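You operate a simulated robot arm through the tools that you are given. There is no shell and no other tool.

Carry out the task below with a simulated robot arm. There is one attempt and no reset: what you move stays moved.

TASK
Stack the white sagger on the blue one, clamp and gauge them.
Fine: in the jig; push the blue clamp home before you gauge; the gauge knob frees the arm: lower it onto the stack, then lock it. Where these are worked on the way, their far stop is far enough and under half their travel is too little: gauge knob.
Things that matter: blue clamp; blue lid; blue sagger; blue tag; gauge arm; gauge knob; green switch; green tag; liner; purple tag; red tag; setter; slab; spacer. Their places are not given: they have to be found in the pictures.

The check looks at the end state, three seconds after you hand in, the way a careful person would. Anything else that was tipped, shoved, dropped, spilled or broken makes it a failure.

THE ROBOT
A 6-joint arm with a two-finger gripper, fixed in place. Base frame: the origin is on the floor under the middle of its stand, x ahead of it, y to its left, z up. Readings come in m, degrees, newtons and seconds.
It reaches about 1.572 m from its shoulder. Its first joint turns from -166.0 to 166.0 degrees. Payload 2.45 kg.
The TCP is the grasp point between the finger pads, 0.02 m short of the fingertips. In the tool frame z runs along the fingers and y along their closing line. The gripper opens to 0.14 m; its body begins 0.168 m behind the TCP.
Orientation is that of the tool frame in the base frame, as [roll, pitch, yaw] about the fixed x, y, z axes, in that order (R = Rz(yaw) Ry(pitch) Rx(roll)). With the fingers straight down and closing along the base's y, the tool's x points along the base's -x, its y along +y and its z along -z.

THE INTERFACE
- The arm moves only by the tool nudge_tool. Its argument "motion" is a list of rows, each a list of 7 numbers: the shift along the tool's x, y, z in mm, then the turn, a rotation vector about the tool's x, y, z in degrees, then the gripper command, from -1 (shut) to 1 (fully open), values between in proportion. In form: [[x, y, z, rx, ry, rz, claw], ...]. A call has 1 to 20 rows; each row shifts and turns the commanded pose from where the row before left it, along the tool's axes as they then stand. A row lasts 0.2 s, in which the tool goes at most 0.05 m and 8.6 degrees; a call with a longer step from one row to the next is refused whole, and so is a gripper value outside its range. A pose out of reach is approached as far as the arm can. The call stops where the force on the tool passes 90 N (or 10 N more than at its start, if that is more) or the arm is blocked; 0.2 s more then pass. Each finger travels about 0.045 m/s and halts on what it meets, pressing with about 45 N; the grip force reading is that of the motor and also rises with nothing between the fingers. The clock runs only during rows and for 0.2 s after the last one: add rows that do not move to give the fingers time. It gives the time, the measured TCP pose, the force on the tool (base axes), the opening and the grip force at its end, in the units of the frame above (readings bear some noise), with the torque about the TCP (base axes, N m) and any sound that the robot's microphone picked up.
- Cameras (640 x 400 px; columns grow to the right, rows downward): "scene" is fixed at [0.051, 0.6501, 1.6327]; the picture's right is [-0.64, -0.77, 0.00], its down [-0.34, 0.29, -0.89] and it looks along [0.69, -0.57, -0.45] (base axes); focal length 310 px, centre (320, 200). "wrist" rides on the gripper at [0.078, 0.011, -0.209] in the tool frame; the picture's right is [-0.14, 0.99, 0.00], its down [-0.92, -0.13, -0.37] and it looks along [-0.37, -0.05, 0.93] (tool axes); focal length 280 px, centre (320, 200).
- grab_frame(camera): a new picture of that camera. No time passes.
- pixel_to_xyz(camera, pixels): for up to 12 pixels [column, row] of the newest picture of that camera ("zoom" is the newest enlarged one), the place [x, y, z] in the base frame of the surface seen there, good to about 0.002 m. No time passes.
- enlarge(camera, box): a new picture of the part [left, top, right, bottom] of that camera's present view, enlarged. No time passes.
- job_done(): hands the job in; it is judged then, once.

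Leave the gripper open and the arm clear of the work at the hand-in unless told otherwise.

The tools are called after ">>>" by a JSON object that holds its "op" and its "data". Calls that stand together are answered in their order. nudge_tool: Moves the arm, as the interface text tells. Its arguments: {"type":"object","properties":{"motion":{"type":"array"}},"required":["motion"]} The other tools are called the same way: grab_frame (camera) takes a picture; pixel_to_xyz (camera, pixels) gives the place of the surface under pixels of a picture; enlarge (camera, box) takes an enlarged picture of a part of a camera's view; job_done () hands the job in.

At the start:

```text
clock: 0.0
tool_pos: [0.6733, 0.1773, 1.3803]
orientation: [180.0, 0.0, 180.0]
contact_force: [0.2, -0.2, 0.0]
torque: [0.01, 0.02, 0.02]
opening: 0.14
grasp_force: 0.0
```

scene: 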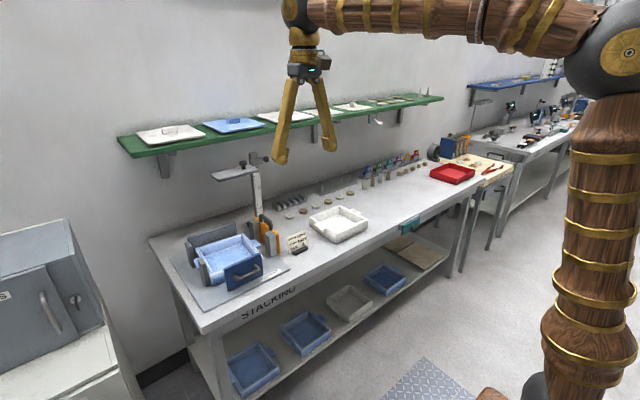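
wrist: 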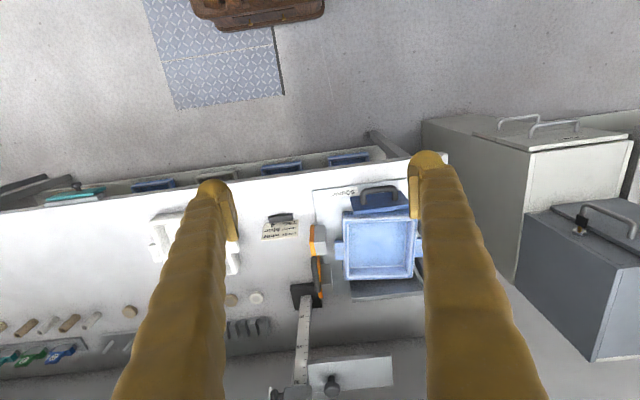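

I see a bench marked STACKING with a jig holding a blue sagger, a gauge post behind it, a white sagger in the middle and a note card. I'll enlarge parts of the scene to read them before moving.

>>> {"op": "enlarge", "data": {"camera": "scene", "box": [150, 150, 310, 310]}}

>>> {"op": "enlarge", "data": {"camera": "wrist", "box": [230, 150, 430, 400]}}

>>> {"op": "enlarge", "data": {"camera": "scene", "box": [270, 130, 430, 250]}}

>>> {"op": "enlarge", "data": {"camera": "scene", "box": [120, 80, 450, 180]}}

```text
2.50 times, centred on (230, 230) of scene
```

zoom: 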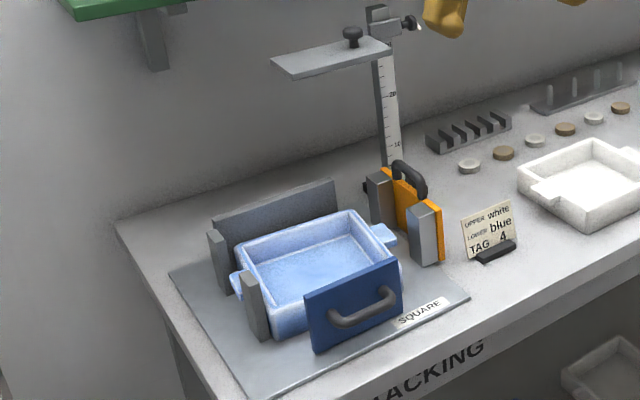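

```text
1.60 times, centred on (330, 275) of wrist
```

zoom: 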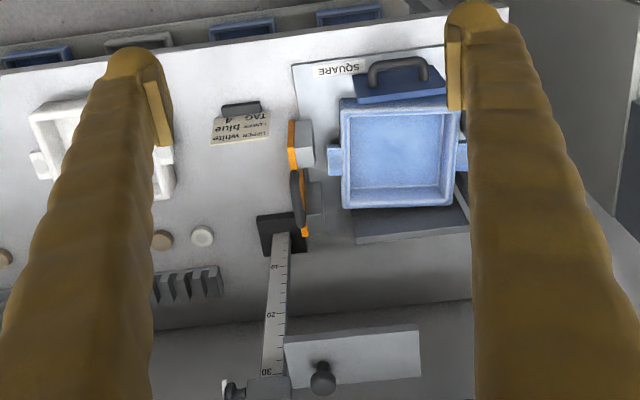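

```text
3.33 times, centred on (350, 190) of scene
```

zoom: 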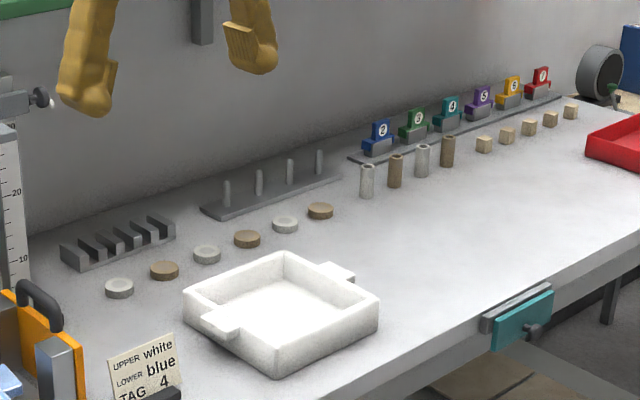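

```text
1.94 times, centred on (285, 130) of scene
```

zoom: 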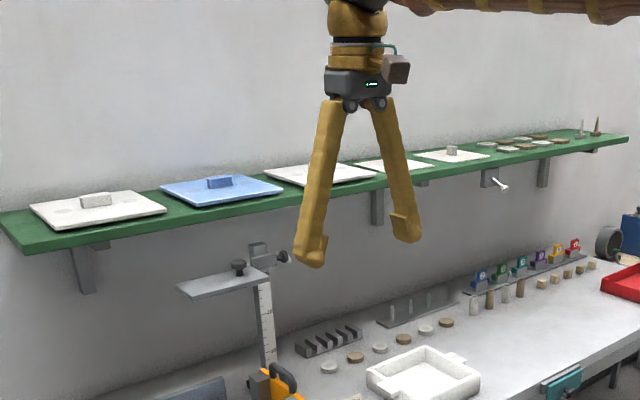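

The card reads "UPPER white, LOWER blue, TAG 4". The jig holds the blue sagger, with a blue plate with a handle in front (blue clamp) and an orange one at its side. I'll measure key places in the scene picture next.

>>> {"op": "grab_frame", "data": {"camera": "scene"}}

>>> {"op": "pixel_to_xyz", "data": {"camera": "scene", "pixels": [[228, 258], [211, 249], [238, 235], [258, 252], [240, 269], [338, 222], [320, 219], [360, 217], [340, 240], [300, 243], [230, 174], [267, 160]]}}

>>> {"op": "enlarge", "data": {"camera": "scene", "box": [180, 220, 280, 300]}}

>>> {"op": "enlarge", "data": {"camera": "scene", "box": [200, 145, 290, 235]}}

```text
taken
```

scene: 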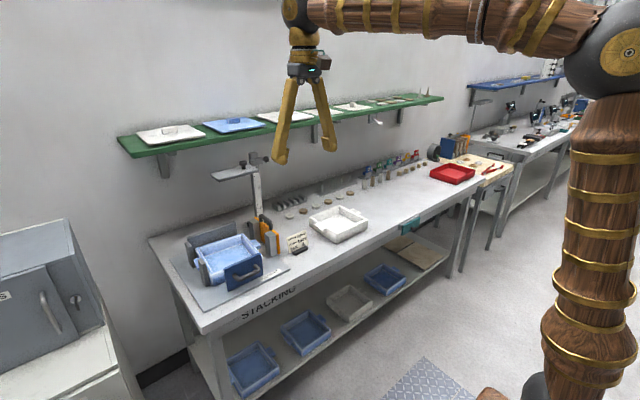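

```text
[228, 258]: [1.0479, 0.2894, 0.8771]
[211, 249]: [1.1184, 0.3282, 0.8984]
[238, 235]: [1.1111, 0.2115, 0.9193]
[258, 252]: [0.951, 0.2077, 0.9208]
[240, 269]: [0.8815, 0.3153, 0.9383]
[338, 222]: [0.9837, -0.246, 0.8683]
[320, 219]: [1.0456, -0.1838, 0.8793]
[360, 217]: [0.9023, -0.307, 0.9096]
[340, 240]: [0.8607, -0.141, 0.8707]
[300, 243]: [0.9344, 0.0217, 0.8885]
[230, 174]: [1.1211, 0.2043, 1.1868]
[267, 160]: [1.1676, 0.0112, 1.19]
```

```text
5.00 times, centred on (230, 260) of scene
```

zoom: 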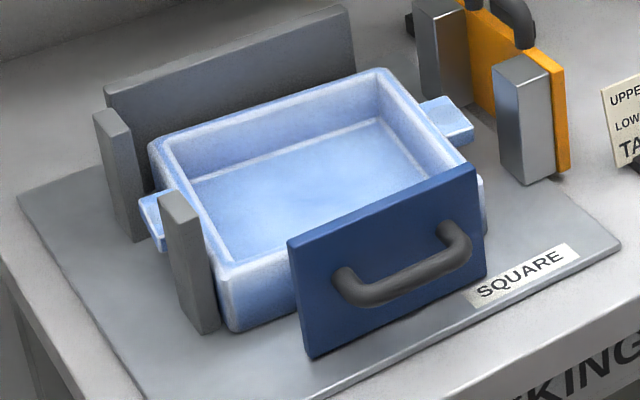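

```text
4.44 times, centred on (245, 190) of scene
```

zoom: 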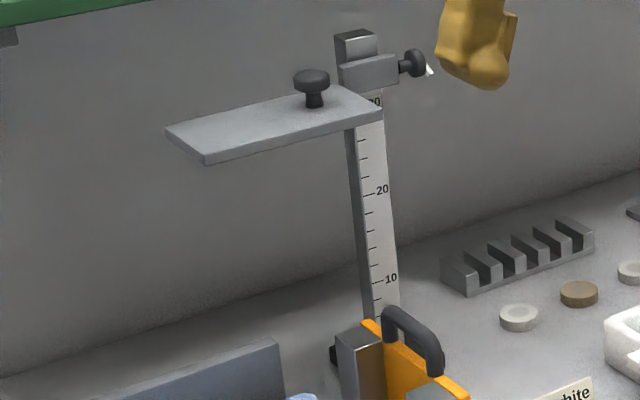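

The gauge has a plate arm with a top knob at scene (243,163) and a side knob at (266,160). I'll move the arm over the white sagger for a closer wrist view, keeping high.

>>> {"op": "nudge_tool", "data": {"motion": [[-10, -45, 0, 0, 0, 0, 1], [-10, -45, 0, 0, 0, 0, 1], [-10, -45, 0, 0, 0, 0, 1], [-10, -45, 0, 0, 0, 0, 1], [-10, -45, 0, 0, 0, 0, 1], [-10, -45, 0, 0, 0, 0, 1], [-10, -45, 0, 0, 0, 0, 1], [-10, -45, 0, 0, 0, 0, 1], [-10, -45, 0, 0, 0, 0, 1]]}}

>>> {"op": "grab_frame", "data": {"camera": "wrist"}}

>>> {"op": "grab_frame", "data": {"camera": "scene"}}

```text
clock: 2.0
tool_pos: [0.7642, -0.2295, 1.3802]
orientation: [180.0, 0.0, -180.0]
contact_force: [-0.2, -0.1, -0.3]
torque: [-0.01, -0.04, 0.05]
opening: 0.1401
grasp_force: 0.1
```

```text
taken
```

wrist: 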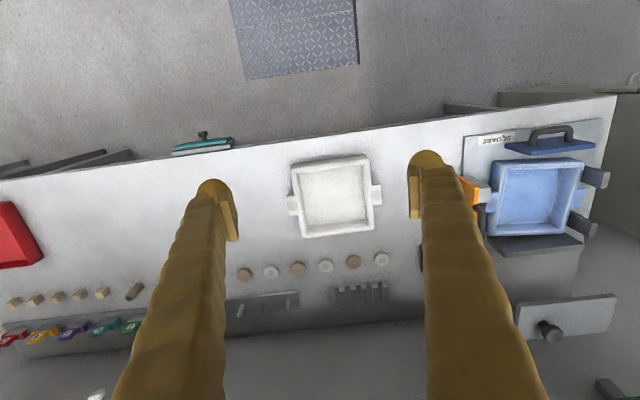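

```text
taken
```

scene: 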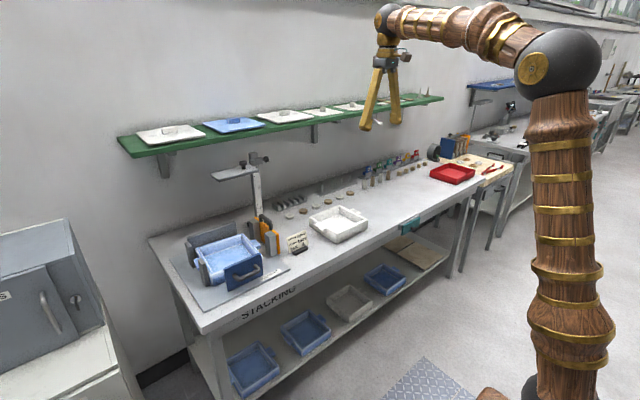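

The white sagger shows at wrist (333,197) with lugs at (293,205) and (376,195), turned slightly. I'll measure its rim corners, lugs and floor.

>>> {"op": "enlarge", "data": {"camera": "wrist", "box": [270, 140, 398, 250]}}

>>> {"op": "enlarge", "data": {"camera": "wrist", "box": [440, 100, 640, 350]}}

>>> {"op": "pixel_to_xyz", "data": {"camera": "wrist", "pixels": [[293, 163], [366, 158], [371, 231], [304, 236], [293, 205], [376, 195], [333, 195], [400, 220], [337, 235], [330, 160]]}}

>>> {"op": "pixel_to_xyz", "data": {"camera": "wrist", "pixels": [[503, 165], [580, 162], [572, 233], [490, 230], [540, 195], [492, 202], [579, 195], [545, 147], [550, 310], [600, 178], [590, 227], [540, 245]]}}

```text
3.64 times, centred on (334, 195) of wrist
```

zoom: 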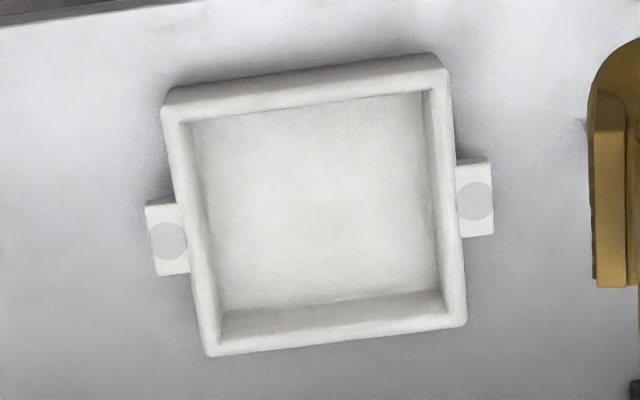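

```text
1.60 times, centred on (540, 225) of wrist
```

zoom: 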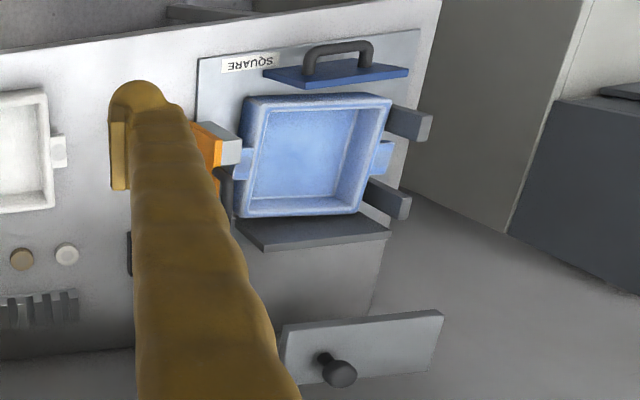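

```text
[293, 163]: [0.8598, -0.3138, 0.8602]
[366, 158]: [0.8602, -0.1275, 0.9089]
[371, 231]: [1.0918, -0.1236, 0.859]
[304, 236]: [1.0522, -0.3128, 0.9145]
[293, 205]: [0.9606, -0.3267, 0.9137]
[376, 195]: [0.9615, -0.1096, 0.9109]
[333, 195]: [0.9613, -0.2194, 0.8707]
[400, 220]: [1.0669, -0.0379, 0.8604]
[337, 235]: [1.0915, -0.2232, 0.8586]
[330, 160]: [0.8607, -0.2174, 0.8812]
```

```text
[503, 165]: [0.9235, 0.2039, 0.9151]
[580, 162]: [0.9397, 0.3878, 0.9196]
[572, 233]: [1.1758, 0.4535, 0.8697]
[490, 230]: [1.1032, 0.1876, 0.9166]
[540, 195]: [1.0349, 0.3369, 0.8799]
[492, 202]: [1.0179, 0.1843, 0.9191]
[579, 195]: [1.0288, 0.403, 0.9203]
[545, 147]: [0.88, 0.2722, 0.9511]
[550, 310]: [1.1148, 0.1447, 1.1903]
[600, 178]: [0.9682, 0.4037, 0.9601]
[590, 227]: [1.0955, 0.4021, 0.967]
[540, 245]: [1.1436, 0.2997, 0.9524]
```

White sagger: rim z≈0.914, floor z≈0.871, centre about (0.957,-0.22), around 0.19 wide, so wider than the 0.14 opening. Blue one: rim z≈0.917, centre about (1.01,0.295). I'll descend for a closer wrist view of the white sagger and of my own fingers.

>>> {"op": "nudge_tool", "data": {"motion": [[-13, 1.5, 38, 0, 0, 0, 1], [-13, 1.5, 38, 0, 0, 0, 1], [-13, 1.5, 38, 0, 0, 0, 1], [-13, 1.5, 38, 0, 0, 0, 1], [-13, 1.5, 38, 0, 0, 0, 1], [-13, 1.5, 38, 0, 0, 0, 1]]}}

>>> {"op": "grab_frame", "data": {"camera": "wrist"}}

>>> {"op": "enlarge", "data": {"camera": "wrist", "box": [210, 80, 430, 260]}}

>>> {"op": "enlarge", "data": {"camera": "scene", "box": [270, 60, 430, 260]}}

```text
clock: 3.4
tool_pos: [0.844, -0.2196, 1.1535]
orientation: [-180.0, 0.1, 179.9]
contact_force: [-0.1, 0.4, 0.1]
torque: [0.0, -0.01, 0.0]
opening: 0.1399
grasp_force: 0.1
```

```text
taken
```

wrist: 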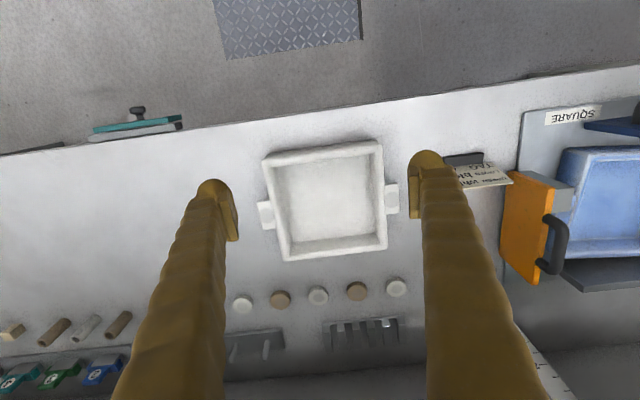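

```text
2.22 times, centred on (320, 170) of wrist
```

zoom: 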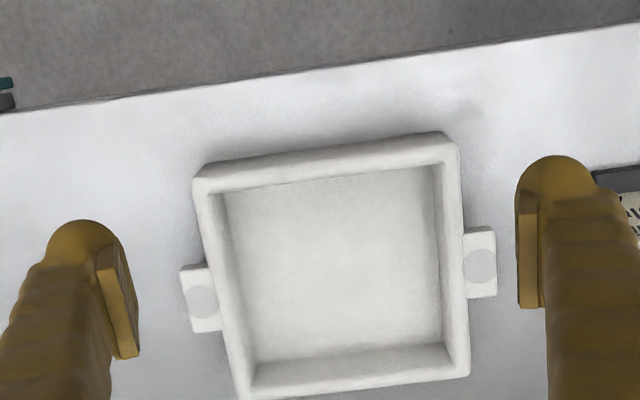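

```text
2.00 times, centred on (350, 160) of scene
```

zoom: 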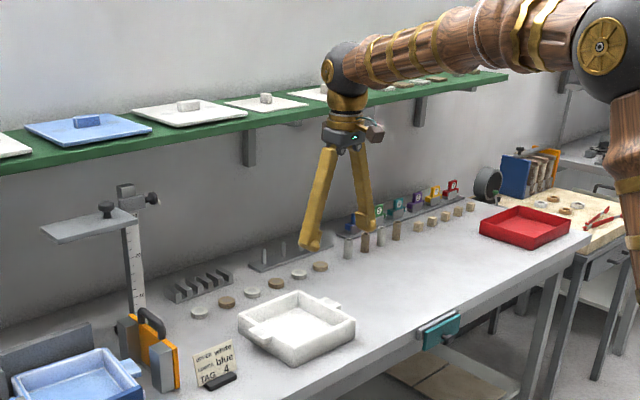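

The fingers are about 0.03 thick per side at the tips, so I can put both inside the white sagger and spread them against opposite inner walls, which balances the load. I'll measure the walls and rims in the zoom picture (row 300 across, column 340 along).

>>> {"op": "pixel_to_xyz", "data": {"camera": "zoom", "pixels": [[215, 300], [221, 300], [228, 300], [234, 300], [240, 300], [250, 300], [430, 270], [438, 270], [444, 270], [450, 270], [457, 270], [463, 270]]}}

>>> {"op": "pixel_to_xyz", "data": {"camera": "zoom", "pixels": [[330, 150], [330, 157], [330, 163], [330, 170], [330, 178], [330, 184], [340, 340], [340, 350], [340, 358], [340, 368], [340, 378], [340, 386]]}}

>>> {"op": "pixel_to_xyz", "data": {"camera": "zoom", "pixels": [[202, 178], [453, 142], [466, 372], [243, 394], [203, 301], [481, 266], [190, 302], [185, 270], [493, 266], [480, 295], [480, 232], [206, 330]]}}

```text
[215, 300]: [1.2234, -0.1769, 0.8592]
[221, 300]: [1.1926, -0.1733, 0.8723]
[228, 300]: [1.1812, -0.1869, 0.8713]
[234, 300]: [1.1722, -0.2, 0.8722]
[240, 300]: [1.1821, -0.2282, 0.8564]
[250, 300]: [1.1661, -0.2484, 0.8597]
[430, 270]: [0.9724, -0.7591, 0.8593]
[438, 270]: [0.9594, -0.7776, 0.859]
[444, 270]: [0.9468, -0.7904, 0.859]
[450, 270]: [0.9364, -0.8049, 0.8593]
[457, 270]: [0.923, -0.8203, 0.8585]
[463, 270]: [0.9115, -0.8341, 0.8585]
```

```text
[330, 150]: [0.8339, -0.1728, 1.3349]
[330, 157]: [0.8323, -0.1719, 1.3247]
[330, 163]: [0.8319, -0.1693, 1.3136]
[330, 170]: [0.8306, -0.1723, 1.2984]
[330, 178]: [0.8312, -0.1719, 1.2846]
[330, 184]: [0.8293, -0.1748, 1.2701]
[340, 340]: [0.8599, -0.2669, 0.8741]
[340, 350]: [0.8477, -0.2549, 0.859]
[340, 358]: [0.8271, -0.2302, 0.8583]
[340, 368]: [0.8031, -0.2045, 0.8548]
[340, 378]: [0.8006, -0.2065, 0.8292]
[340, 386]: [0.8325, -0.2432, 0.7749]
```

```text
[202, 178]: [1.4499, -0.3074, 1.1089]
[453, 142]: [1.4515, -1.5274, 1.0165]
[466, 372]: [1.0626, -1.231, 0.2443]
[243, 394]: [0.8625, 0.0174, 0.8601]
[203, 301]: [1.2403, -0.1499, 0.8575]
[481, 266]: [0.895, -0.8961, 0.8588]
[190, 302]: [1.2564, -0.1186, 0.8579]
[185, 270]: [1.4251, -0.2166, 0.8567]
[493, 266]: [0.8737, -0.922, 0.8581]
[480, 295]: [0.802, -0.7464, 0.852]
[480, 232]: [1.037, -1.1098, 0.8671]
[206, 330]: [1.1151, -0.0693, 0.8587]
```

The newest zoom was the scene one, so those readings are for the wrong picture. I'll retake the wrist zoom.

>>> {"op": "enlarge", "data": {"camera": "wrist", "box": [210, 80, 430, 260]}}

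```text
2.22 times, centred on (320, 170) of wrist
```

zoom: 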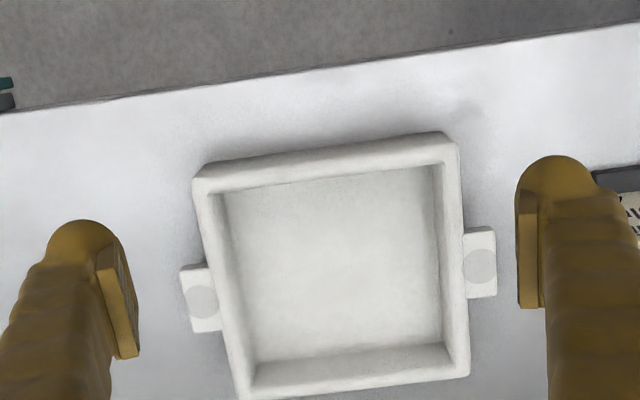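

Now I measure walls and rim on this wrist zoom.

>>> {"op": "pixel_to_xyz", "data": {"camera": "zoom", "pixels": [[215, 300], [221, 300], [228, 300], [234, 300], [240, 300], [250, 300], [430, 270], [438, 270], [444, 270], [450, 270], [457, 270], [463, 270]]}}

>>> {"op": "pixel_to_xyz", "data": {"camera": "zoom", "pixels": [[330, 150], [330, 157], [330, 163], [330, 170], [330, 178], [330, 184], [340, 340], [340, 350], [340, 358], [340, 368], [340, 378], [340, 386]]}}

>>> {"op": "pixel_to_xyz", "data": {"camera": "zoom", "pixels": [[202, 178], [453, 142], [466, 372], [243, 394], [203, 301], [481, 266], [185, 302], [185, 270], [493, 266], [480, 295], [480, 232], [206, 330]]}}

```text
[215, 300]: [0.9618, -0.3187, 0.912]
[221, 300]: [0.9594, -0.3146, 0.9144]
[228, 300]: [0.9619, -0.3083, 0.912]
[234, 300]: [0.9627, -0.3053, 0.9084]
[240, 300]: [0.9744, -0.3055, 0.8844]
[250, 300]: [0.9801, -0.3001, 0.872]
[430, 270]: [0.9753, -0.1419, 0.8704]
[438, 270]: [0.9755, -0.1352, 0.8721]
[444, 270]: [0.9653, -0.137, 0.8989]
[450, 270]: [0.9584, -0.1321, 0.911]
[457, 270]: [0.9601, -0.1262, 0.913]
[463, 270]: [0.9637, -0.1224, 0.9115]
```

```text
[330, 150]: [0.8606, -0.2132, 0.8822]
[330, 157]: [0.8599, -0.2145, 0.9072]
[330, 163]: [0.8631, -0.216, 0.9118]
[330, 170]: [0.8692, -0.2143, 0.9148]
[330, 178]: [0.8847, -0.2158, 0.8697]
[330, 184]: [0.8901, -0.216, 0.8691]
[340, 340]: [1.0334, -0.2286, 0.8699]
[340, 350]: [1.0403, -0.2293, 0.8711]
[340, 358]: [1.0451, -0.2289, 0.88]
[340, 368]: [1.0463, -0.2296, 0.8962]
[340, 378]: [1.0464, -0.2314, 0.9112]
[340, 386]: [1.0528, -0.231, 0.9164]
```

```text
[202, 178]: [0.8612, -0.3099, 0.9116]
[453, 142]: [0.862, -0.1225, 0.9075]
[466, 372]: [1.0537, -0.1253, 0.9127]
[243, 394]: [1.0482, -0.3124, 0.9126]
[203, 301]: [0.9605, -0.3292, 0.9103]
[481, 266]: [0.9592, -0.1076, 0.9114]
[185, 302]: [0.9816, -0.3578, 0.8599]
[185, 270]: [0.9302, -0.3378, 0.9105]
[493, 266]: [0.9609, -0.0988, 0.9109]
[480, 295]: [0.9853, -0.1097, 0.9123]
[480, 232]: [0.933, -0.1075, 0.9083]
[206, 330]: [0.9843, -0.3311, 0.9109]
```

White sagger: centre (0.959,-0.220), inner width in y about 0.170, rim z 0.914, floor 0.871, practically square to the axes. Next I look at the jig from above before picking anything.

>>> {"op": "nudge_tool", "data": {"motion": [[-1, 40, -20, 0, 0, 0, 1], [-1, 47, -20, 0, 0, 0, 1], [0, 47, -6, 0, 0, 0, 1], [0, 47, 0, 0, 0, 0, 1], [0, 47, 0, 0, 0, 0, 1], [0, 47, 0, 0, 0, 0, 1], [0, 47, 0, 0, 0, 0, 1], [0, 47, 0, 0, 0, 0, 1], [0, 47, 0, 0, 0, 0, 1], [0, 47, 0, 0, 0, 0, 1], [0, 47, 0, 0, 0, 0, 1]]}}

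>>> {"op": "grab_frame", "data": {"camera": "wrist"}}

>>> {"op": "enlarge", "data": {"camera": "wrist", "box": [200, 60, 440, 210]}}

```text
refused: row 2 steps farther than a row can; nothing moved
```

```text
taken
```

wrist: 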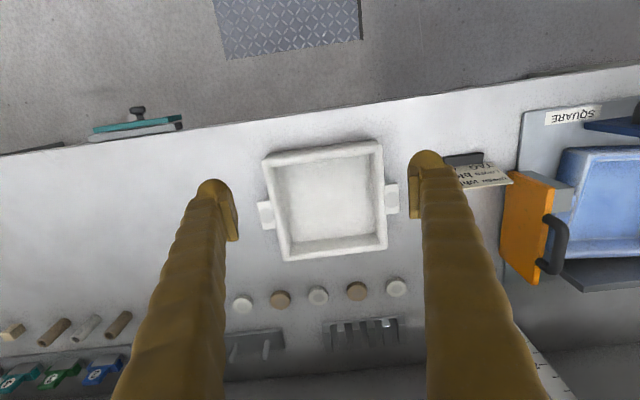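

```text
2.67 times, centred on (320, 135) of wrist
```

zoom: 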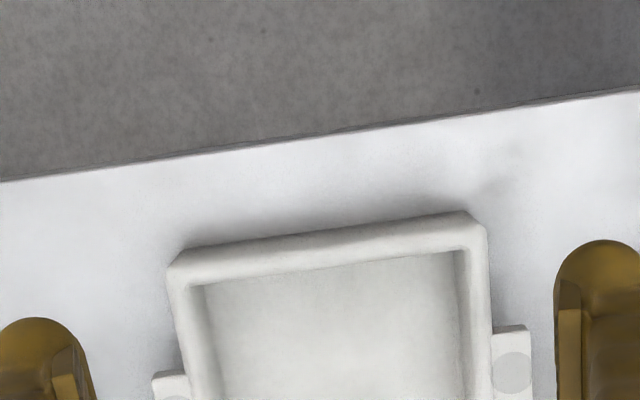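

The call was refused because row 2's step exceeded 50 mm. I'll repeat it with smaller steps: up a bit, then across to the jig.

>>> {"op": "nudge_tool", "data": {"motion": [[0, 30, -20, 0, 0, 0, 1], [0, 40, -20, 0, 0, 0, 1], [0, 46, -6, 0, 0, 0, 1], [0, 47, 0, 0, 0, 0, 1], [0, 47, 0, 0, 0, 0, 1], [0, 47, 0, 0, 0, 0, 1], [0, 47, 0, 0, 0, 0, 1], [0, 47, 0, 0, 0, 0, 1], [0, 47, 0, 0, 0, 0, 1], [0, 47, 0, 0, 0, 0, 1], [0, 47, 0, 0, 0, 0, 1]]}}

>>> {"op": "grab_frame", "data": {"camera": "wrist"}}

>>> {"op": "enlarge", "data": {"camera": "wrist", "box": [210, 90, 430, 260]}}

```text
clock: 5.8
tool_pos: [0.8414, 0.2725, 1.1983]
orientation: [179.9, 0.0, -180.0]
contact_force: [-0.6, 0.3, 0.4]
torque: [-0.01, -0.03, 0.02]
opening: 0.14
grasp_force: 0.0
```

```text
taken
```

wrist: 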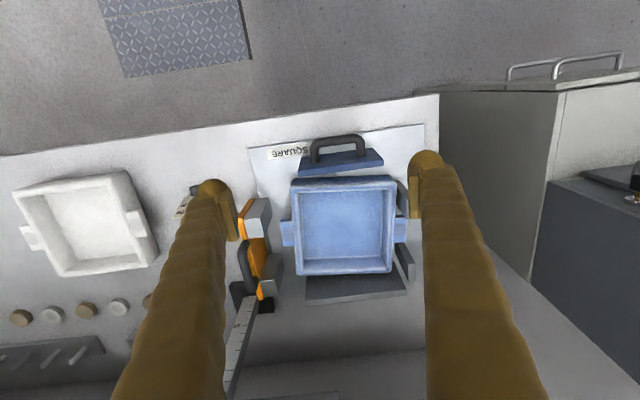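

```text
2.35 times, centred on (320, 175) of wrist
```

zoom: 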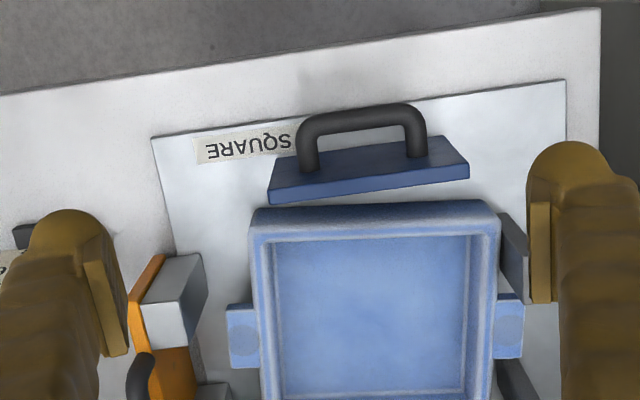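

The blue sagger looks turned a few degrees relative to the jig plate (its front rim is at a different slope from the plate edge). I'll measure its corners, lugs, clamp and stops in this zoom.

>>> {"op": "pixel_to_xyz", "data": {"camera": "zoom", "pixels": [[256, 218], [494, 208], [268, 392], [489, 385], [243, 335], [509, 327], [270, 245], [466, 236], [370, 300], [230, 310], [521, 320], [375, 216]]}}

>>> {"op": "pixel_to_xyz", "data": {"camera": "zoom", "pixels": [[275, 175], [460, 150], [275, 197], [465, 172], [360, 112], [313, 125], [412, 115], [500, 220], [520, 250], [525, 290], [505, 370], [520, 390]]}}

>>> {"op": "pixel_to_xyz", "data": {"camera": "zoom", "pixels": [[150, 265], [165, 300], [185, 265], [195, 310], [200, 270], [160, 370], [210, 390], [195, 370], [140, 380], [540, 110], [180, 160], [220, 200]]}}

>>> {"op": "enlarge", "data": {"camera": "wrist", "box": [210, 200, 430, 337]}}

```text
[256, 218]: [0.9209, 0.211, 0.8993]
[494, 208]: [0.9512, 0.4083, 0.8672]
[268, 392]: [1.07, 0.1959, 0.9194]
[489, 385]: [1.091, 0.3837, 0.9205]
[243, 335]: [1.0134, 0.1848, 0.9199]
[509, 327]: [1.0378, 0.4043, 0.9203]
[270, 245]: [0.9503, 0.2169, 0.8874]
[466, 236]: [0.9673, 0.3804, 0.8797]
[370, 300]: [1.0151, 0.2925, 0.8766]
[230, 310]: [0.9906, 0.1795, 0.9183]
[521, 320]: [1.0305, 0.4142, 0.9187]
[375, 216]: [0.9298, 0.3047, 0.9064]
```

```text
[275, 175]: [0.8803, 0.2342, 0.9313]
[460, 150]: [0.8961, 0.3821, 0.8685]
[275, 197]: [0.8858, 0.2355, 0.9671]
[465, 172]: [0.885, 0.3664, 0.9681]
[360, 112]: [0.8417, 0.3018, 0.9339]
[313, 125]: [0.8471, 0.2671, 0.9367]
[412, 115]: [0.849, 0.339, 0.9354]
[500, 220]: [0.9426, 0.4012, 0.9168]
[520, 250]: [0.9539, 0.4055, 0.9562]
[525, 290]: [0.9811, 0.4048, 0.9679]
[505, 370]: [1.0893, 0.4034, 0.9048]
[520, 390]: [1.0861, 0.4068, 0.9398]
```

```text
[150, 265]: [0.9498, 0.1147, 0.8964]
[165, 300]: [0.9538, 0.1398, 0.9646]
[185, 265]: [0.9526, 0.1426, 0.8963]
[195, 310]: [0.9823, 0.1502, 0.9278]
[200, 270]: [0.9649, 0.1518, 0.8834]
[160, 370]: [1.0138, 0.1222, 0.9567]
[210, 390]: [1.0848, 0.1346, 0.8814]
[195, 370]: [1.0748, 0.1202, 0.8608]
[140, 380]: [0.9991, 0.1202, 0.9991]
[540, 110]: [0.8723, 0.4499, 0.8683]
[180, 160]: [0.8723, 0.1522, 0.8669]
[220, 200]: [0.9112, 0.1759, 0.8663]
```

```text
2.91 times, centred on (320, 268) of wrist
```

zoom: 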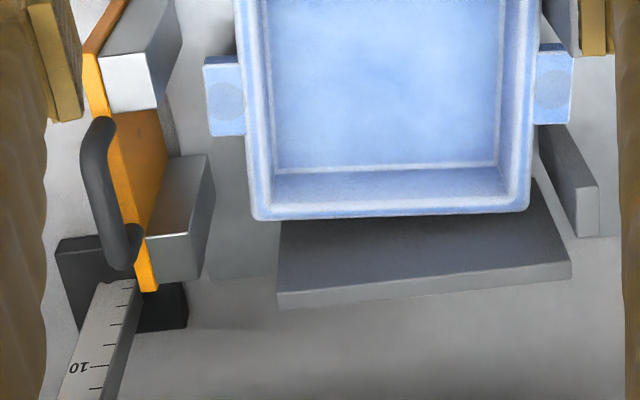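

The blue sagger is turned about -6° in the jig, with lugs at roughly (1.013,0.185) and (1.038,0.404). The blue clamp plate lies square at x≈0.885. I'll measure lug dots, rear rim, back wall and gauge foot in the newest zoom.

>>> {"op": "pixel_to_xyz", "data": {"camera": "zoom", "pixels": [[226, 99], [553, 90], [260, 212], [523, 202], [290, 172], [490, 163], [204, 62], [247, 130], [538, 48], [572, 120], [390, 170], [395, 213]]}}

>>> {"op": "pixel_to_xyz", "data": {"camera": "zoom", "pixels": [[290, 240], [290, 280], [420, 240], [420, 265], [540, 240], [540, 255], [420, 283], [285, 298], [565, 272], [560, 160], [590, 200], [575, 185]]}}

>>> {"op": "pixel_to_xyz", "data": {"camera": "zoom", "pixels": [[165, 60], [130, 80], [175, 200], [170, 255], [95, 150], [130, 240], [95, 80], [140, 285], [70, 280], [170, 310], [110, 310], [90, 350]]}}

```text
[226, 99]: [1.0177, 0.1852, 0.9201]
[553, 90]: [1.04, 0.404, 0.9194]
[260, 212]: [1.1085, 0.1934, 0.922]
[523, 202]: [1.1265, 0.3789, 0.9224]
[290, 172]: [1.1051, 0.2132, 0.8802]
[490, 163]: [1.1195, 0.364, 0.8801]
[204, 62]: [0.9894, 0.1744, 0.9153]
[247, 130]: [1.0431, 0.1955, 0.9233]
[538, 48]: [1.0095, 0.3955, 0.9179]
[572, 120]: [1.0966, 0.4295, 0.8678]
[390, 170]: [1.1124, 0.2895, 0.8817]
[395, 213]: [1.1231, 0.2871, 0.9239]
```

```text
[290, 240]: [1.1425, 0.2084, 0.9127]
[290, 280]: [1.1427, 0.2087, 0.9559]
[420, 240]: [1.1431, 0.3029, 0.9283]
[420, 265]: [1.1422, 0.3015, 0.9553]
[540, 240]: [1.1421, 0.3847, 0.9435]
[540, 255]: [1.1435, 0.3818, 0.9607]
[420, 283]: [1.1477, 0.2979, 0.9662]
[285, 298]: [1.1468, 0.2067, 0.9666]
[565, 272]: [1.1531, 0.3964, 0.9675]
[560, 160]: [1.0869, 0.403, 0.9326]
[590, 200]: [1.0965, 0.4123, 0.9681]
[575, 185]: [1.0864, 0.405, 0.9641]
```

```text
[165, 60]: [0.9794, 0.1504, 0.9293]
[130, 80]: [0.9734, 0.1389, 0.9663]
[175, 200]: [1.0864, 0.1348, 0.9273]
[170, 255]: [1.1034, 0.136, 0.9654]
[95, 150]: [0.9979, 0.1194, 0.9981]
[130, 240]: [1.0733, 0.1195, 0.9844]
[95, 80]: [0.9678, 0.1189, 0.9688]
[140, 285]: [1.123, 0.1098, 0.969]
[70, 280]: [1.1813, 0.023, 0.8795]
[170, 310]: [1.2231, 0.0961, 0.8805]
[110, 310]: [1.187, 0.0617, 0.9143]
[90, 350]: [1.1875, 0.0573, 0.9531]
```

Back wall face is at x≈1.1425, and the blue sagger's centre is about (1.029,0.295) at yaw -5.8°. Now I look at the gauge arm and knob from the scene camera.

>>> {"op": "grab_frame", "data": {"camera": "scene"}}

>>> {"op": "enlarge", "data": {"camera": "scene", "box": [200, 145, 280, 195]}}

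```text
taken
```

scene: 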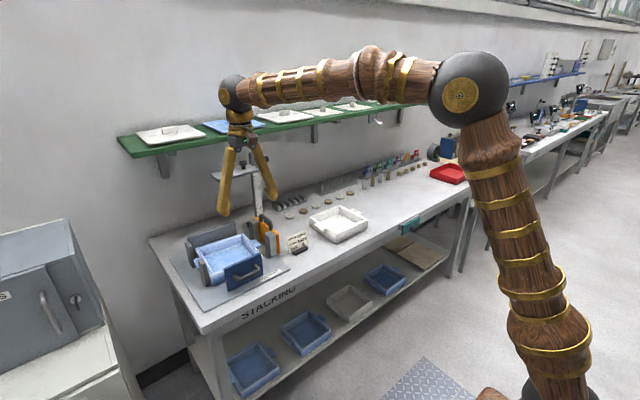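

```text
8.00 times, centred on (240, 170) of scene
```

zoom: 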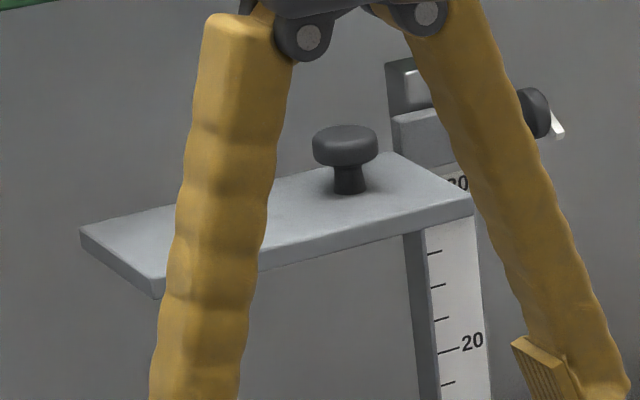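

I see the plate with its top knob at zoom (345,140) and the side knob with a white pointer at (535,112). I'll measure these.

>>> {"op": "pixel_to_xyz", "data": {"camera": "zoom", "pixels": [[84, 232], [155, 285], [465, 203], [395, 157], [345, 140], [348, 180], [535, 112], [559, 128], [410, 85], [415, 130], [395, 130], [455, 150]]}}

>>> {"op": "pixel_to_xyz", "data": {"camera": "scene", "pixels": [[170, 135], [230, 124], [300, 112], [360, 105], [200, 130], [160, 140]]}}

```text
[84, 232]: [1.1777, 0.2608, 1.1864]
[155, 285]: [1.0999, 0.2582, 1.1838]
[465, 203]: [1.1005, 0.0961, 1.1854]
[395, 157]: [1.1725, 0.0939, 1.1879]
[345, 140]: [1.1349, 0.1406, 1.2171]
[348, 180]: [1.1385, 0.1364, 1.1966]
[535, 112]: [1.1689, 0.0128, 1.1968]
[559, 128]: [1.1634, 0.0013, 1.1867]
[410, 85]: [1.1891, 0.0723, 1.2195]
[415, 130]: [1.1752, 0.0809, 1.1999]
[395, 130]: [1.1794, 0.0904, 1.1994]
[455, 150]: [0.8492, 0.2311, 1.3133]
```

```text
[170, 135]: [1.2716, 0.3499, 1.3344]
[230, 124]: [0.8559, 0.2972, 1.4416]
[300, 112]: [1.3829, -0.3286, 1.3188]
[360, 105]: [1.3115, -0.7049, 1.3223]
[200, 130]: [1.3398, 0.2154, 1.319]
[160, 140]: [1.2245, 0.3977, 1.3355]
```

The plate spans x 1.100–1.177, y 0.094–0.261 with top z≈1.187; the top knob is at (1.137,0.139) and the side knob near (1.169,0.01,1.197). Now I measure my own fingertips in the wrist view to size the inside grip.

>>> {"op": "enlarge", "data": {"camera": "wrist", "box": [180, 140, 260, 260]}}

>>> {"op": "pixel_to_xyz", "data": {"camera": "wrist", "pixels": [[203, 187], [198, 197], [194, 210], [190, 225], [222, 185], [233, 210], [440, 158], [449, 168], [455, 180], [462, 200], [413, 165], [418, 200]]}}

>>> {"op": "enlarge", "data": {"camera": "wrist", "box": [390, 130, 490, 250]}}

```text
3.33 times, centred on (220, 200) of wrist
```

zoom: 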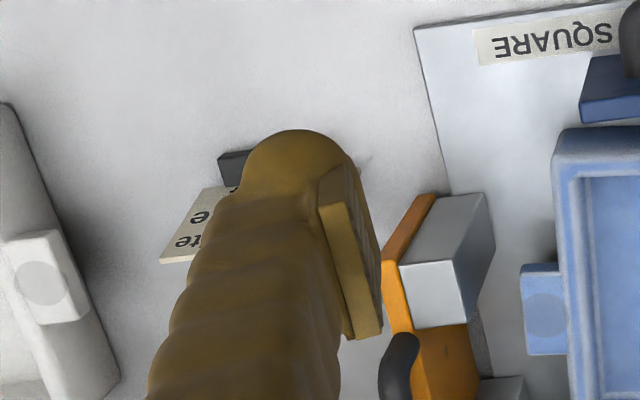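

```text
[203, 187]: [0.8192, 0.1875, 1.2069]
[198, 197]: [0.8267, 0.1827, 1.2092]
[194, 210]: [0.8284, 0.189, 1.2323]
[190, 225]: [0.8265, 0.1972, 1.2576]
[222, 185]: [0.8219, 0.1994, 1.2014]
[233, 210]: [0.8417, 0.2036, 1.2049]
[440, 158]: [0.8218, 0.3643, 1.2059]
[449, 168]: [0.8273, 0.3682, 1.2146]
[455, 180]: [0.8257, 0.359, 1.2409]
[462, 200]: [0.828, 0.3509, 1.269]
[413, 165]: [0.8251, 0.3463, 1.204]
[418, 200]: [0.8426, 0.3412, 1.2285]
```

```text
3.33 times, centred on (440, 190) of wrist
```

zoom: 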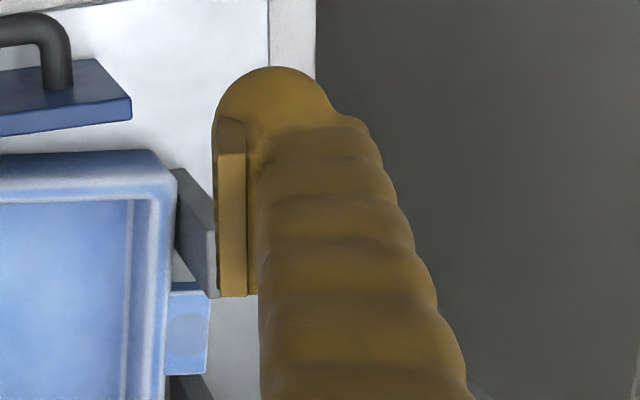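

Finger outer faces sit about 0.028 outside the pads, so an opening of about 0.095 gives a 0.152 span that fits the 0.170 inner width. I'll move over the white sagger's centre (0.959,-0.2205) at this height while setting that opening.

>>> {"op": "nudge_tool", "data": {"motion": [[-10.7, -44.89, 0, 0, 0, 0, 0.357], [-10.7, -44.89, 0, 0, 0, 0, 0.357], [-10.7, -44.89, 0, 0, 0, 0, 0.357], [-10.7, -44.89, 0, 0, 0, 0, 0.357], [-10.7, -44.89, 0, 0, 0, 0, 0.357], [-10.7, -44.89, 0, 0, 0, 0, 0.357], [-10.7, -44.89, 0, 0, 0, 0, 0.357], [-10.7, -44.89, 0, 0, 0, 0, 0.357], [-10.7, -44.89, 0, 0, 0, 0, 0.357], [-10.7, -44.89, 0, 0, 0, 0, 0.357], [-10.7, -44.89, 0, 0, 0, 0, 0.357]]}}

>>> {"op": "grab_frame", "data": {"camera": "wrist"}}

>>> {"op": "enlarge", "data": {"camera": "scene", "box": [290, 80, 450, 260]}}

```text
clock: 8.2
tool_pos: [0.9576, -0.2208, 1.1976]
orientation: [180.0, -0.1, 180.0]
contact_force: [0.3, 0.5, 1.5]
torque: [0.0, -0.02, 0.0]
opening: 0.0948
grasp_force: 0.0
```

```text
taken
```

wrist: 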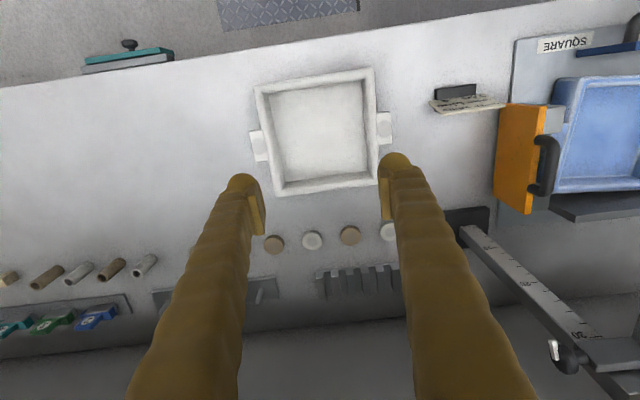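

```text
2.22 times, centred on (370, 170) of scene
```

zoom: 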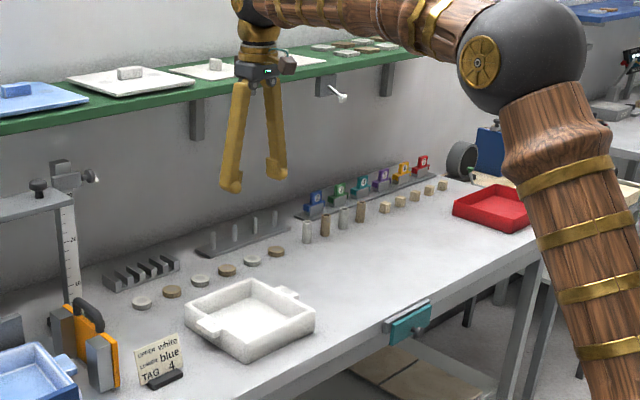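

I'm over the white sagger. I'll lower to just above its rim (TCP z≈0.95, tips at 0.93) and check alignment.

>>> {"op": "nudge_tool", "data": {"motion": [[0, 0, 42, 0, 0, 0, 0.357], [0, 0, 42, 0, 0, 0, 0.357], [0, 0, 42, 0, 0, 0, 0.357], [0, 0, 42, 0, 0, 0, 0.357], [0, 0, 42, 0, 0, 0, 0.357], [0, 0, 36, 0, 0, 0, 0.357]]}}

>>> {"op": "grab_frame", "data": {"camera": "wrist"}}

>>> {"op": "enlarge", "data": {"camera": "wrist", "box": [200, 60, 440, 300]}}

>>> {"op": "enlarge", "data": {"camera": "scene", "box": [290, 160, 400, 260]}}

```text
clock: 9.6
tool_pos: [0.9596, -0.2226, 0.9508]
orientation: [-179.9, 0.0, -180.0]
contact_force: [-0.4, 0.2, 0.4]
torque: [-0.01, 0.0, -0.01]
opening: 0.0953
grasp_force: 0.1
```

```text
taken
```

wrist: 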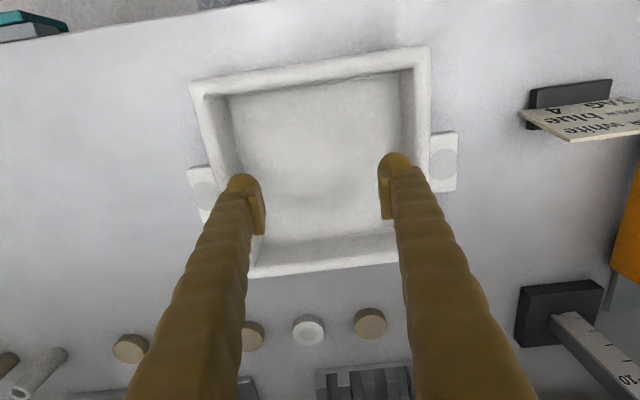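

```text
1.67 times, centred on (320, 180) of wrist
```

zoom: 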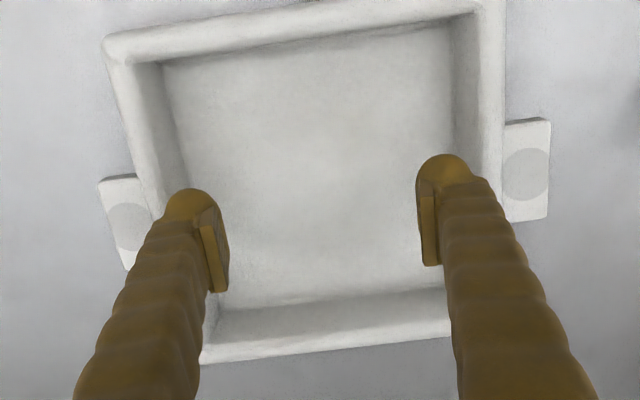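

```text
4.00 times, centred on (345, 210) of scene
```

zoom: 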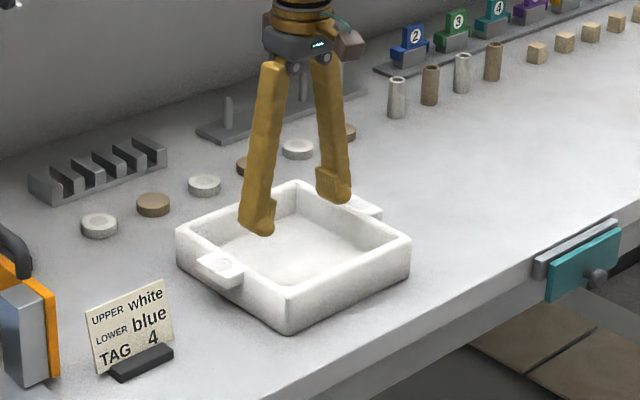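

Fingers are centred over the tray between the lugs. I'll go down 54 mm so the tips hover about 5 mm above its floor (z 0.871).

>>> {"op": "nudge_tool", "data": {"motion": [[0, 0, 20, 0, 0, 0, 0.357], [0, 0, 20, 0, 0, 0, 0.357], [0, 0, 14, 0, 0, 0, 0.357], [0, 0, 0, 0, 0, 0, 0.357]]}}

>>> {"op": "enlarge", "data": {"camera": "wrist", "box": [180, 20, 460, 300]}}

>>> {"op": "enlarge", "data": {"camera": "scene", "box": [300, 170, 390, 250]}}

```text
clock: 10.6
tool_pos: [0.9597, -0.2205, 0.8956]
orientation: [-180.0, -0.1, 180.0]
contact_force: [-0.3, 0.2, -0.1]
torque: [0.0, 0.04, 0.0]
opening: 0.095
grasp_force: 0.0
```

```text
1.43 times, centred on (320, 160) of wrist
```

zoom: 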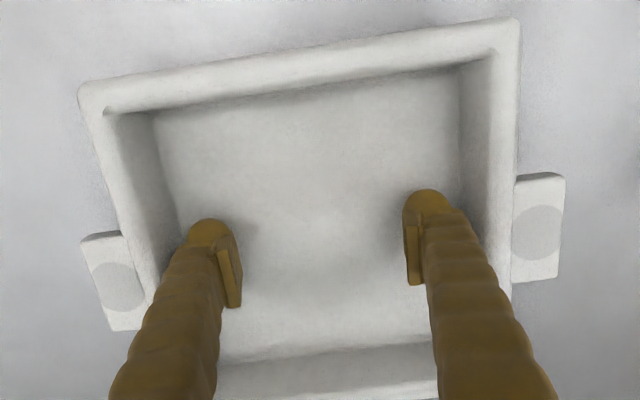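

```text
5.00 times, centred on (345, 210) of scene
```

zoom: 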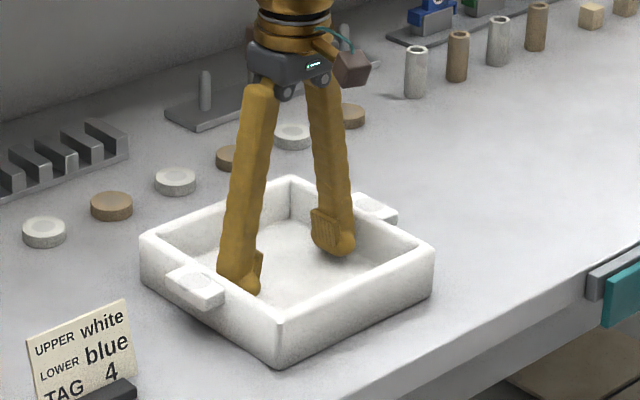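

The fingers are inside, no contact. I'll spread them against the inner walls.

>>> {"op": "nudge_tool", "data": {"motion": [[0, 0, 0, 0, 0, 0, 1], [0, 0, 0, 0, 0, 0, 1], [0, 0, 0, 0, 0, 0, 1], [0, 0, 0, 0, 0, 0, 1]]}}

>>> {"op": "enlarge", "data": {"camera": "wrist", "box": [180, 20, 460, 300]}}

>>> {"op": "enlarge", "data": {"camera": "scene", "box": [300, 170, 390, 250]}}

```text
clock: 11.6
tool_pos: [0.9601, -0.2211, 0.8967]
orientation: [179.9, 0.0, 180.0]
contact_force: [-0.3, 2.7, -2.3]
torque: [0.07, 0.03, -0.02]
opening: 0.1205
grasp_force: 0.0
```

```text
1.43 times, centred on (320, 160) of wrist
```

zoom: 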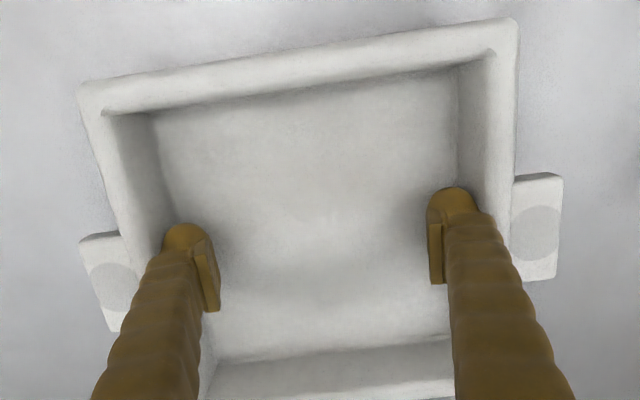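

```text
5.00 times, centred on (345, 210) of scene
```

zoom: 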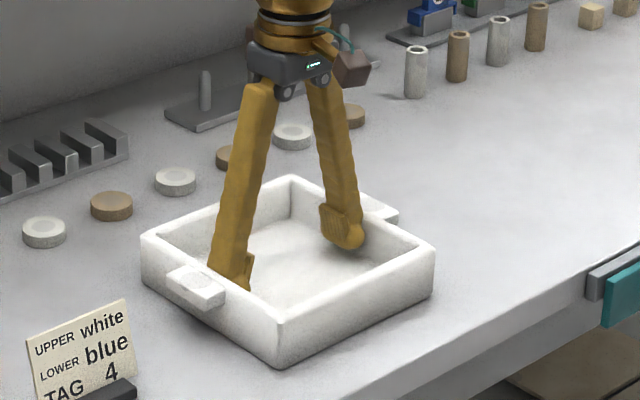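

The fingers halted at 0.1205, against the inner walls. I'll lift gently by 15 mm and check whether the tray comes along.

>>> {"op": "nudge_tool", "data": {"motion": [[0, 0, 0, 0, 0, 0, 1], [0, 0, -3, 0, 0, 0, 1], [0, 0, -4, 0, 0, 0, 1], [0, 0, -4, 0, 0, 0, 1], [0, 0, -4, 0, 0, 0, 1], [0, 0, 0, 0, 0, 0, 1]]}}

>>> {"op": "enlarge", "data": {"camera": "scene", "box": [300, 170, 390, 250]}}

>>> {"op": "enlarge", "data": {"camera": "wrist", "box": [180, 20, 460, 300]}}

```text
clock: 13.0
tool_pos: [0.9585, -0.2205, 0.914]
orientation: [179.9, 0.1, 180.0]
contact_force: [0.1, 0.4, -7.9]
torque: [0.01, -0.01, 0.0]
opening: 0.1204
grasp_force: 0.1
```

```text
5.00 times, centred on (345, 210) of scene
```

zoom: 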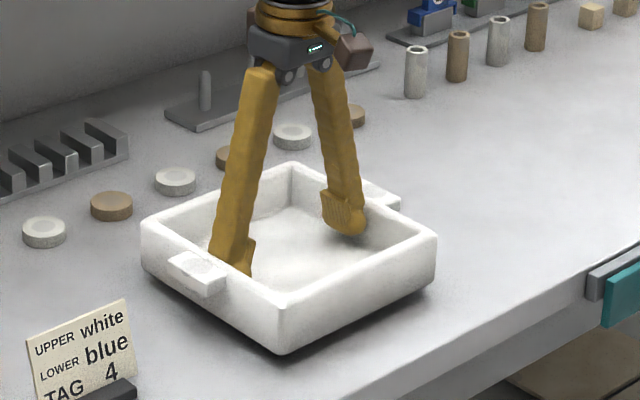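

```text
1.43 times, centred on (320, 160) of wrist
```

zoom: 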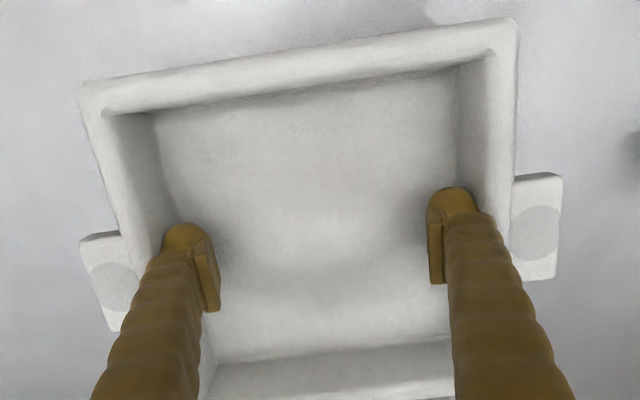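

The load reads about 7.9 N and the tray came up with the fingers, unmoved relative to them. I'll lift it to TCP z≈1.08 (tray bottom ~1.045, above the orange handle at 1.0 and below the gauge plate at 1.18).

>>> {"op": "nudge_tool", "data": {"motion": [[0, 0, -12, 0, 0, 0, 1], [0, 0, -22, 0, 0, 0, 1], [0, 0, -25, 0, 0, 0, 1], [0, 0, -25, 0, 0, 0, 1], [0, 0, -25, 0, 0, 0, 1], [0, 0, -25, 0, 0, 0, 1], [0, 0, -20, 0, 0, 0, 1], [0, 0, -12, 0, 0, 0, 1], [0, 0, 0, 0, 0, 0, 1]]}}

>>> {"op": "enlarge", "data": {"camera": "scene", "box": [280, 100, 400, 250]}}

>>> {"op": "enlarge", "data": {"camera": "wrist", "box": [180, 20, 460, 300]}}

>>> {"op": "pixel_to_xyz", "data": {"camera": "zoom", "pixels": [[116, 287], [538, 230], [90, 95], [510, 25], [300, 75], [300, 65], [140, 200], [480, 150], [300, 250]]}}

```text
clock: 15.0
tool_pos: [0.9593, -0.2217, 1.0783]
orientation: [179.9, 0.0, -180.0]
contact_force: [0.2, -0.2, -8.4]
torque: [-0.01, 0.03, 0.01]
opening: 0.1204
grasp_force: 0.2
```

```text
2.67 times, centred on (340, 175) of scene
```

zoom: 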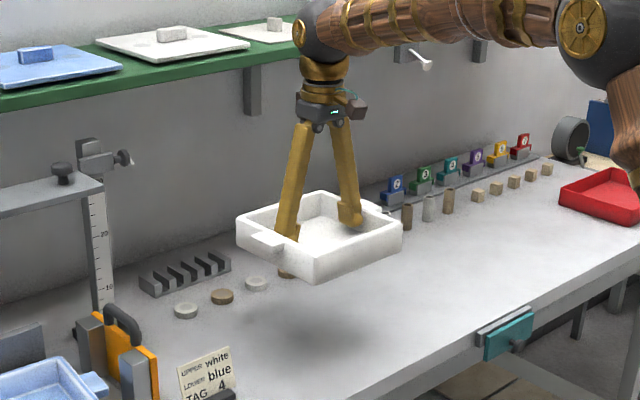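

```text
1.43 times, centred on (320, 160) of wrist
```

zoom: 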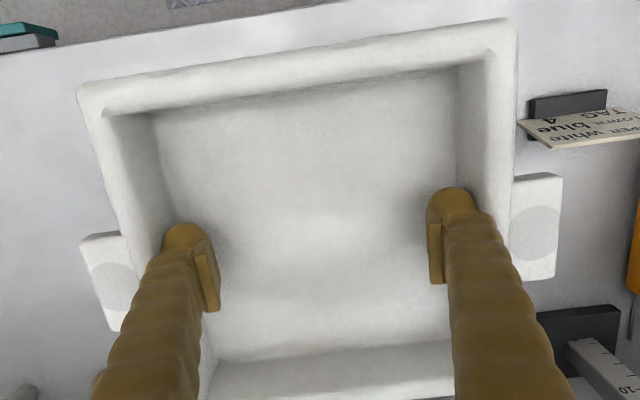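

```text
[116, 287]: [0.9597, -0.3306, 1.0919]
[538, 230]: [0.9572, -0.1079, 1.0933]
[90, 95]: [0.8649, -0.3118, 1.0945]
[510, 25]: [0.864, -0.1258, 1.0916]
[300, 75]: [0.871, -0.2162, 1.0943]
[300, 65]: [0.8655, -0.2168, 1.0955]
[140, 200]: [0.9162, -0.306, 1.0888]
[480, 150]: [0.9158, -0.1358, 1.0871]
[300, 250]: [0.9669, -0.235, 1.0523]
```

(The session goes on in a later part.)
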